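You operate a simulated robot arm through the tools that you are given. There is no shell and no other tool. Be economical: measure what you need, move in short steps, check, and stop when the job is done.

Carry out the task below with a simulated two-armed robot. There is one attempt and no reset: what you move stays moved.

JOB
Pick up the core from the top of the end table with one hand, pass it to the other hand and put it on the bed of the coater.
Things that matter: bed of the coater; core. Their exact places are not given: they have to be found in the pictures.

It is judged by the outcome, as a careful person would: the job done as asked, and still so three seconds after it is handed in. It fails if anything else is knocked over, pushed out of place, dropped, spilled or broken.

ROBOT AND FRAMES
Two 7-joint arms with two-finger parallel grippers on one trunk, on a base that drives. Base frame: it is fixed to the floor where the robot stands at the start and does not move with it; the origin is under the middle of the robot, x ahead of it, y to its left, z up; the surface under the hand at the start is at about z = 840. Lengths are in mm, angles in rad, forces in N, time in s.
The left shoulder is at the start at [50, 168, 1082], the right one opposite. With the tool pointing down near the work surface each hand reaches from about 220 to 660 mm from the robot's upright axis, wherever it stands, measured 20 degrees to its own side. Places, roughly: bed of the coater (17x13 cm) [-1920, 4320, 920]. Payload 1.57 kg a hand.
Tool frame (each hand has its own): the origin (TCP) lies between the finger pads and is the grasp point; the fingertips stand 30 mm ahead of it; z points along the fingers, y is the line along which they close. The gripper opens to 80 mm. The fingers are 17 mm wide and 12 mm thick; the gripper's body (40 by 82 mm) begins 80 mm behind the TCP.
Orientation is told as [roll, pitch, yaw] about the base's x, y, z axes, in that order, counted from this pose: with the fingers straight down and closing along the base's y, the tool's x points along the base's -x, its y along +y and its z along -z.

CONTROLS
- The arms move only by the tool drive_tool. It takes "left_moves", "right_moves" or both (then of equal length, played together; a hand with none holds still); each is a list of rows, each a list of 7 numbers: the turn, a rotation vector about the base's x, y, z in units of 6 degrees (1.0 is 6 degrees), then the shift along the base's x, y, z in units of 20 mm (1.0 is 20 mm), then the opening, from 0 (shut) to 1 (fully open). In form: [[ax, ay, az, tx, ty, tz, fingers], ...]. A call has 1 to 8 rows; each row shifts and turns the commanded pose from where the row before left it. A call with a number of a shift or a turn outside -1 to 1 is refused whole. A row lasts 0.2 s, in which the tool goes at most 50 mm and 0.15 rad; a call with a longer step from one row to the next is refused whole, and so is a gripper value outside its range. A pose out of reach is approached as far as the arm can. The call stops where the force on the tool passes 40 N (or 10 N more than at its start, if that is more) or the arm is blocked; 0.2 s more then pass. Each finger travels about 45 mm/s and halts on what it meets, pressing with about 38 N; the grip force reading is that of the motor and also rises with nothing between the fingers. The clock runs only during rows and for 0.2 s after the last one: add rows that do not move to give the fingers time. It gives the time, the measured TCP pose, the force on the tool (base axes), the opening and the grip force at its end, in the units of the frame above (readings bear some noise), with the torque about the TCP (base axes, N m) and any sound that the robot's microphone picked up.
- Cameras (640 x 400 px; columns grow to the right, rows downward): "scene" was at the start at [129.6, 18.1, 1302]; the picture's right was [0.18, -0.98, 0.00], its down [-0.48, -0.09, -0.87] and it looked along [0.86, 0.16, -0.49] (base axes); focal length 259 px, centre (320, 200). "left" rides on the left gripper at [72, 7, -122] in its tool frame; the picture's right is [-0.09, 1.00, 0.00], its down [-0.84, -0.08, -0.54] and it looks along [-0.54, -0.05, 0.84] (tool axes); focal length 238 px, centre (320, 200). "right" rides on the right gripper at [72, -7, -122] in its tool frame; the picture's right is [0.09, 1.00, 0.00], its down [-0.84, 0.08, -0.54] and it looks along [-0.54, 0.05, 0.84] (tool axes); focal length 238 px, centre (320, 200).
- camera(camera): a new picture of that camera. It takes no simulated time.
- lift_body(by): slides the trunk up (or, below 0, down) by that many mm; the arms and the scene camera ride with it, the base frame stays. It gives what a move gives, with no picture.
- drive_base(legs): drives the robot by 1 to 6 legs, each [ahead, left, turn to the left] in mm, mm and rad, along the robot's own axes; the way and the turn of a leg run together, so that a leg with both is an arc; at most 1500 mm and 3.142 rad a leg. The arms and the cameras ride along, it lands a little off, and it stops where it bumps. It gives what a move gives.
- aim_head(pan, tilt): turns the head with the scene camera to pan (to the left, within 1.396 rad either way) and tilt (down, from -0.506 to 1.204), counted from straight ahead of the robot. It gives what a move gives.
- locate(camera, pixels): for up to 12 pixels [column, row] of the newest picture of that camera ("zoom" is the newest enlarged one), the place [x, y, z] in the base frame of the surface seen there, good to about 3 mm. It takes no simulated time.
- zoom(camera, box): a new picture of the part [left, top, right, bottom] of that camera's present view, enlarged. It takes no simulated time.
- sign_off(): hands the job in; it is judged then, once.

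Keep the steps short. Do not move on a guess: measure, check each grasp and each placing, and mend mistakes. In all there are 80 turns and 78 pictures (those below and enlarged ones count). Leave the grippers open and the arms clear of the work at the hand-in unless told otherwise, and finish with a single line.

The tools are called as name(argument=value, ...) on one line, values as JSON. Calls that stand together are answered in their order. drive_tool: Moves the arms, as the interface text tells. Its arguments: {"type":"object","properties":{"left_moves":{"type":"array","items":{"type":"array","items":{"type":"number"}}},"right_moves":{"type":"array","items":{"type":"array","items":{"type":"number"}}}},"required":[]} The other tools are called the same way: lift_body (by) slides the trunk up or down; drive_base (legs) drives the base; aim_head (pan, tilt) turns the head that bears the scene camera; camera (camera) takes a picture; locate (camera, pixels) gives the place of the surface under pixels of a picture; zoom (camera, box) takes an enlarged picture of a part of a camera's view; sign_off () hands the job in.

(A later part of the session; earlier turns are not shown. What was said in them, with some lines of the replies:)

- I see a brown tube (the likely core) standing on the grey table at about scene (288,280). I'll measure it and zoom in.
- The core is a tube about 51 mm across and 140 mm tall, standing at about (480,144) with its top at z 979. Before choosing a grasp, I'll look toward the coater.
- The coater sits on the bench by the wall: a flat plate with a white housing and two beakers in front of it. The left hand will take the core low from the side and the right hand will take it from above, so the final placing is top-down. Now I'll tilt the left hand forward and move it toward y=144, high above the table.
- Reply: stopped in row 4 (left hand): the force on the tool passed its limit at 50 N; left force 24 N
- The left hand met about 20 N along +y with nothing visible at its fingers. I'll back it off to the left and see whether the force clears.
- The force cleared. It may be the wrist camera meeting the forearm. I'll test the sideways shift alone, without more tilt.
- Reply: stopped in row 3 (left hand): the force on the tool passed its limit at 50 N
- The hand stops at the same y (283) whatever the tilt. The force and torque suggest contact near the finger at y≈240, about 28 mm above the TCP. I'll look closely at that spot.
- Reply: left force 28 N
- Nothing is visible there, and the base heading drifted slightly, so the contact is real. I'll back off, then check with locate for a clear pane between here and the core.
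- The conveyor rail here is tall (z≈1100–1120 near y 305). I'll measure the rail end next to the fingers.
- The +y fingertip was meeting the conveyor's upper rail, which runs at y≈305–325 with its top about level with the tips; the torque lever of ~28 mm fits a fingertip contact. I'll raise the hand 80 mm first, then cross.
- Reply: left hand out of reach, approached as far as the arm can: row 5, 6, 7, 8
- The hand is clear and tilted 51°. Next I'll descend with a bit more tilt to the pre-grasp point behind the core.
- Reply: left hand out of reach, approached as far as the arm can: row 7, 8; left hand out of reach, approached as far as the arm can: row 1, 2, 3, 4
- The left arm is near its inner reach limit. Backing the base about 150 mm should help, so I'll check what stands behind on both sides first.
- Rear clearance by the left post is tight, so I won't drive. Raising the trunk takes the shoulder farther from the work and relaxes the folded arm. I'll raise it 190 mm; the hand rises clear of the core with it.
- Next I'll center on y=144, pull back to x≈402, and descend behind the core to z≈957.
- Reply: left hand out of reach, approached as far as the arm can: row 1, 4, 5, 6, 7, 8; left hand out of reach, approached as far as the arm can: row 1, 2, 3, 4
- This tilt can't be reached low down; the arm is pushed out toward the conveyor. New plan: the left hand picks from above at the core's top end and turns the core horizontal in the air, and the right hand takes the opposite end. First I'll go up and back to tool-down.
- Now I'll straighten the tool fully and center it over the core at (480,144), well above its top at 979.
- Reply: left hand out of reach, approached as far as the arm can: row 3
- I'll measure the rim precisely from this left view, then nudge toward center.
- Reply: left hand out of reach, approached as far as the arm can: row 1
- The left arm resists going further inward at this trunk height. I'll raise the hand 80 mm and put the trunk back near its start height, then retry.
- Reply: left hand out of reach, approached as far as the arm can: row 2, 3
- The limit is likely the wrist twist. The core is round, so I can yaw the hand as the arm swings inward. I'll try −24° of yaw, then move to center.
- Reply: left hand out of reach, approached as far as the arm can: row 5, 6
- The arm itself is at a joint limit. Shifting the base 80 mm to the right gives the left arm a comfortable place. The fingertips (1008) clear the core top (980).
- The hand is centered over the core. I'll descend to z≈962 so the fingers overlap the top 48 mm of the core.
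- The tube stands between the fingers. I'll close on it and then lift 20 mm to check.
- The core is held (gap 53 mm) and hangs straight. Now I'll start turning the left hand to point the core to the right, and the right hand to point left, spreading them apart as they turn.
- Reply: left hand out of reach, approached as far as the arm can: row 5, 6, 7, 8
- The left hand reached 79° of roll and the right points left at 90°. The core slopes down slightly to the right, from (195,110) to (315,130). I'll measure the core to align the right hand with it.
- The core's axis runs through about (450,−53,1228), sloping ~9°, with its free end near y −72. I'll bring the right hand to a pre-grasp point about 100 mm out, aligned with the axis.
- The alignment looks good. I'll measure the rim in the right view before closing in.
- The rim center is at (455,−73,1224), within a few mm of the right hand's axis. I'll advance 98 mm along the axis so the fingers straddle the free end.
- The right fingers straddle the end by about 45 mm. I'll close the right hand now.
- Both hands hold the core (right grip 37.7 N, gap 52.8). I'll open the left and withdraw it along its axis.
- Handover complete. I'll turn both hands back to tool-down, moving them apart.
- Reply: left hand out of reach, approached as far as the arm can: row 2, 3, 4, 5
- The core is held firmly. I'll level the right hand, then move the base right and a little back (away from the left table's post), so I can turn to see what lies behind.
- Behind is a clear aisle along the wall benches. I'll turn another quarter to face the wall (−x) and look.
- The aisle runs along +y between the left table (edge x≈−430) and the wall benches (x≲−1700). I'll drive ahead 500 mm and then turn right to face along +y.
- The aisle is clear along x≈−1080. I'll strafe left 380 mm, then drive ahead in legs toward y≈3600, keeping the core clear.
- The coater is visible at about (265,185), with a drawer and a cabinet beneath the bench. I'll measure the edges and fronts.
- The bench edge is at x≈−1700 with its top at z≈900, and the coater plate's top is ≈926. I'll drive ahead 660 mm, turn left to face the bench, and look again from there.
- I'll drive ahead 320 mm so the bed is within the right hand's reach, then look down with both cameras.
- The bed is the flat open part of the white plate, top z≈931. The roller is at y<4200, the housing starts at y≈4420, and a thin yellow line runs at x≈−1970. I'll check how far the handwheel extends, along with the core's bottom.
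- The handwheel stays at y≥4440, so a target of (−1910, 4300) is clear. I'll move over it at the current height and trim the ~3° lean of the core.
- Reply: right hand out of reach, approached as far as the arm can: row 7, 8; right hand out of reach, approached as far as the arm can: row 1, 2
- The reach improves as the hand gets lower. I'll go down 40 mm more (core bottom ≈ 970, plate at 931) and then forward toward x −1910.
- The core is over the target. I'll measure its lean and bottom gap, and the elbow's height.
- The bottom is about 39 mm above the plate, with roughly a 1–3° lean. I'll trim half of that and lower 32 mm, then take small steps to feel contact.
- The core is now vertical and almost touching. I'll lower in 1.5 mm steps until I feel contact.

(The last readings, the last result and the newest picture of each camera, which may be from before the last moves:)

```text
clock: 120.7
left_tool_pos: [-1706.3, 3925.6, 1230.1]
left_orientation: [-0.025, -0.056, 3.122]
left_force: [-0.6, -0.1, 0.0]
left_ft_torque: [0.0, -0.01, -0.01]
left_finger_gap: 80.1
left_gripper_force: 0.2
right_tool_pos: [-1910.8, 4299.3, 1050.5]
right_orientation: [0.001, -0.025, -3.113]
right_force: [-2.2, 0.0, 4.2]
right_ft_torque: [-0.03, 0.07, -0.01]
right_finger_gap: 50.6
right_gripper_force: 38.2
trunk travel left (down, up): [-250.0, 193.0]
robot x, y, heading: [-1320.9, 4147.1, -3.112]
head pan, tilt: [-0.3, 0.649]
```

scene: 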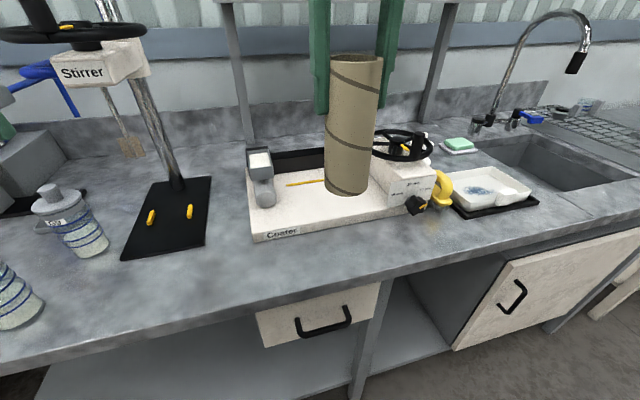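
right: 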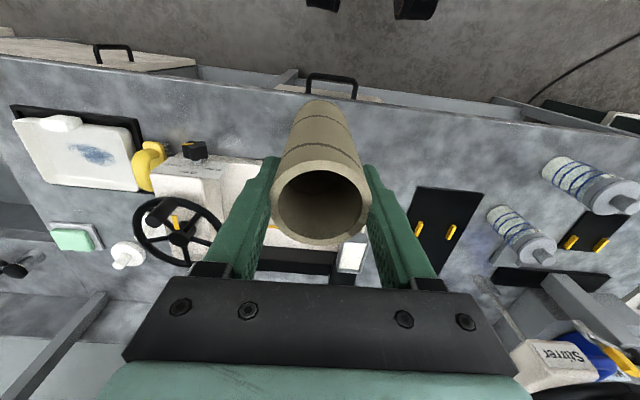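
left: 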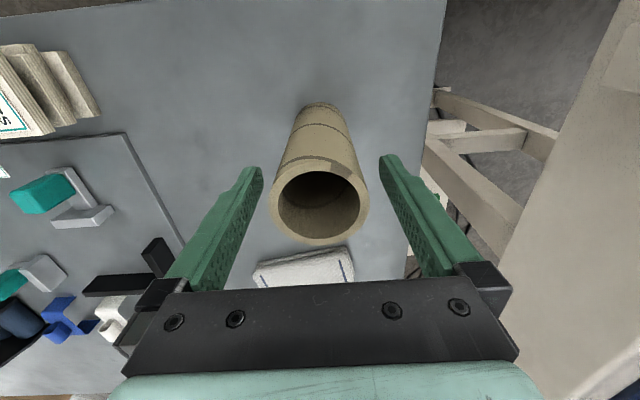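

Contact felt (about +4 N upward at TCP z 1050). I'll open gently.

drive_tool(right_moves=[[0, 0, 0, 0, 0, 0, 0.68], [0, 0, 0, 0, 0, 0, 0.75], [0, 0, 0, 0, 0, 0, 1], [0, 0, 0, 0, 0, 0, 1], [0, 0, 0, 0, 0, 0, 1]])

zoom(camera="scene", box=[240, 80, 440, 220])

camera(camera="right")

```text
clock: 121.9
left_tool_pos: [-1706.6, 3926.3, 1230.5]
left_orientation: [-0.022, -0.055, 3.123]
left_force: [-0.8, 0.3, -0.1]
left_ft_torque: [0.04, 0.0, 0.03]
left_finger_gap: 80.1
left_gripper_force: 0.0
right_tool_pos: [-1910.6, 4299.4, 1049.5]
right_orientation: [-0.001, -0.022, -3.114]
right_force: [0.1, 0.2, 0.7]
right_ft_torque: [0.01, 0.03, 0.0]
right_finger_gap: 80.4
right_gripper_force: 0.1
trunk travel left (down, up): [-250.0, 193.0]
robot x, y, heading: [-1321.4, 4143.4, -3.113]
head pan, tilt: [-0.3, 0.649]
```

```text
2.86 times, centred on (340, 150) of scene
```

zoom: 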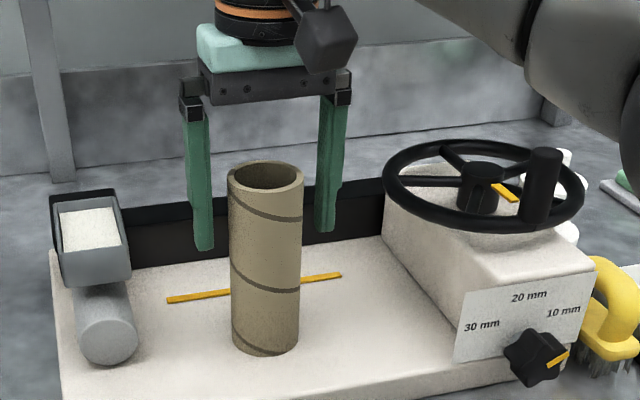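

```text
30 pictures are left
```

right: 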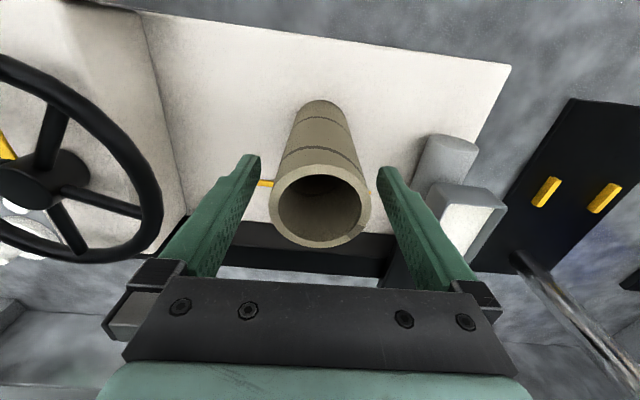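

The core stands free between the open fingers. I'll lift straight up 60 mm, then continue up and back.

drive_tool(right_moves=[[0, 0, 0, 0, 0, 0.5, 1], [0, 0, 0, 0, 0, 1, 1], [0, 0, 0, 0, 0, 1, 1], [0, 0, 0, 0.3, 0, 1, 1], [0, 0, 0, 0.5, 0, 1, 1], [0, 0, 0, 0.5, 0, 1, 1], [0, 0, 0, 1, 0, 1, 1], [0, 0, 0, 1, 0, 1, 1]])

drive_tool(right_moves=[[0, 0, 0, 1, 0, 0.5, 1], [0, 0, 0, 1, 0, 0, 1], [0, 0, 0, 1, 0, 0, 1], [0, 0, 0, 1, 0, 0, 1], [0, 0, 0, 1, 0, 0, 1], [0, 0, 0, 1, 0, 0, 1]])

camera(camera="scene")

locate(camera="scene", pixels=[[333, 145], [333, 170], [333, 190], [333, 200], [320, 180], [344, 180]])

```text
clock: 123.7
left_tool_pos: [-1704.0, 3926.0, 1230.7]
left_orientation: [-0.025, -0.056, 3.123]
left_force: [0.3, 0.8, -0.6]
left_ft_torque: [-0.03, 0.05, -0.01]
left_finger_gap: 79.9
left_gripper_force: 0.0
right_tool_pos: [-1843.8, 4299.3, 1199.9]
right_orientation: [-0.001, -0.023, -3.113]
right_force: [0.1, -1.3, 0.4]
right_ft_torque: [0.0, 0.0, 0.0]
right_finger_gap: 80.0
right_gripper_force: 0.0
right hand out of reach, approached as far as the arm can: row 6
trunk travel left (down, up): [-250.0, 193.0]
robot x, y, heading: [-1319.7, 4147.1, -3.115]
head pan, tilt: [-0.3, 0.649]
```

```text
clock: 125.1
left_tool_pos: [-1705.5, 3926.0, 1230.1]
left_orientation: [-0.022, -0.056, 3.123]
left_force: [-0.4, -0.5, -0.1]
left_ft_torque: [0.01, 0.01, -0.02]
left_finger_gap: 80.1
left_gripper_force: 0.0
right_tool_pos: [-1721.3, 4298.2, 1210.1]
right_orientation: [-0.002, -0.022, -3.114]
right_force: [-0.2, -1.2, 0.4]
right_ft_torque: [-0.01, 0.02, 0.02]
right_finger_gap: 80.1
right_gripper_force: 0.0
trunk travel left (down, up): [-250.0, 193.0]
robot x, y, heading: [-1324.1, 4148.5, -3.115]
head pan, tilt: [-0.3, 0.649]
```

```text
29 pictures are left
```

scene: 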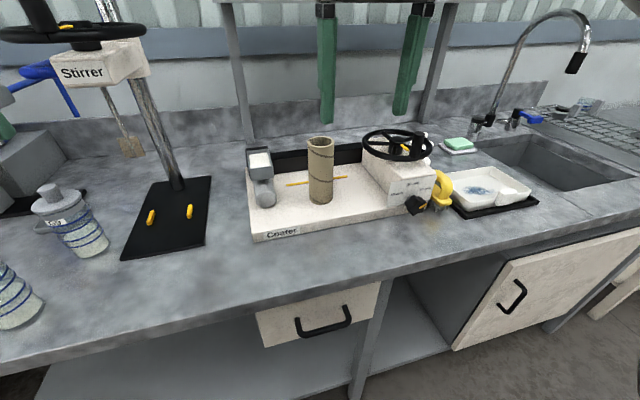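

```text
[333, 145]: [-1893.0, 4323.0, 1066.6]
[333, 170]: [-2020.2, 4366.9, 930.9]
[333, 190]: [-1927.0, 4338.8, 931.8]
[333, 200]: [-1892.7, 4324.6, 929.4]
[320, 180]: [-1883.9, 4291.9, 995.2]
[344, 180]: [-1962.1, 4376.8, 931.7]
```

The core stands upright and free on the bed at about (−1910, 4297). Both grippers are open and clear, and nothing else has moved, so I'll hand it in.

sign_off()

```text
The job is handed in.
```

The core was picked from the end table with the left hand, passed to the right hand, and left standing upright on the coater bed; both grippers are open and clear.
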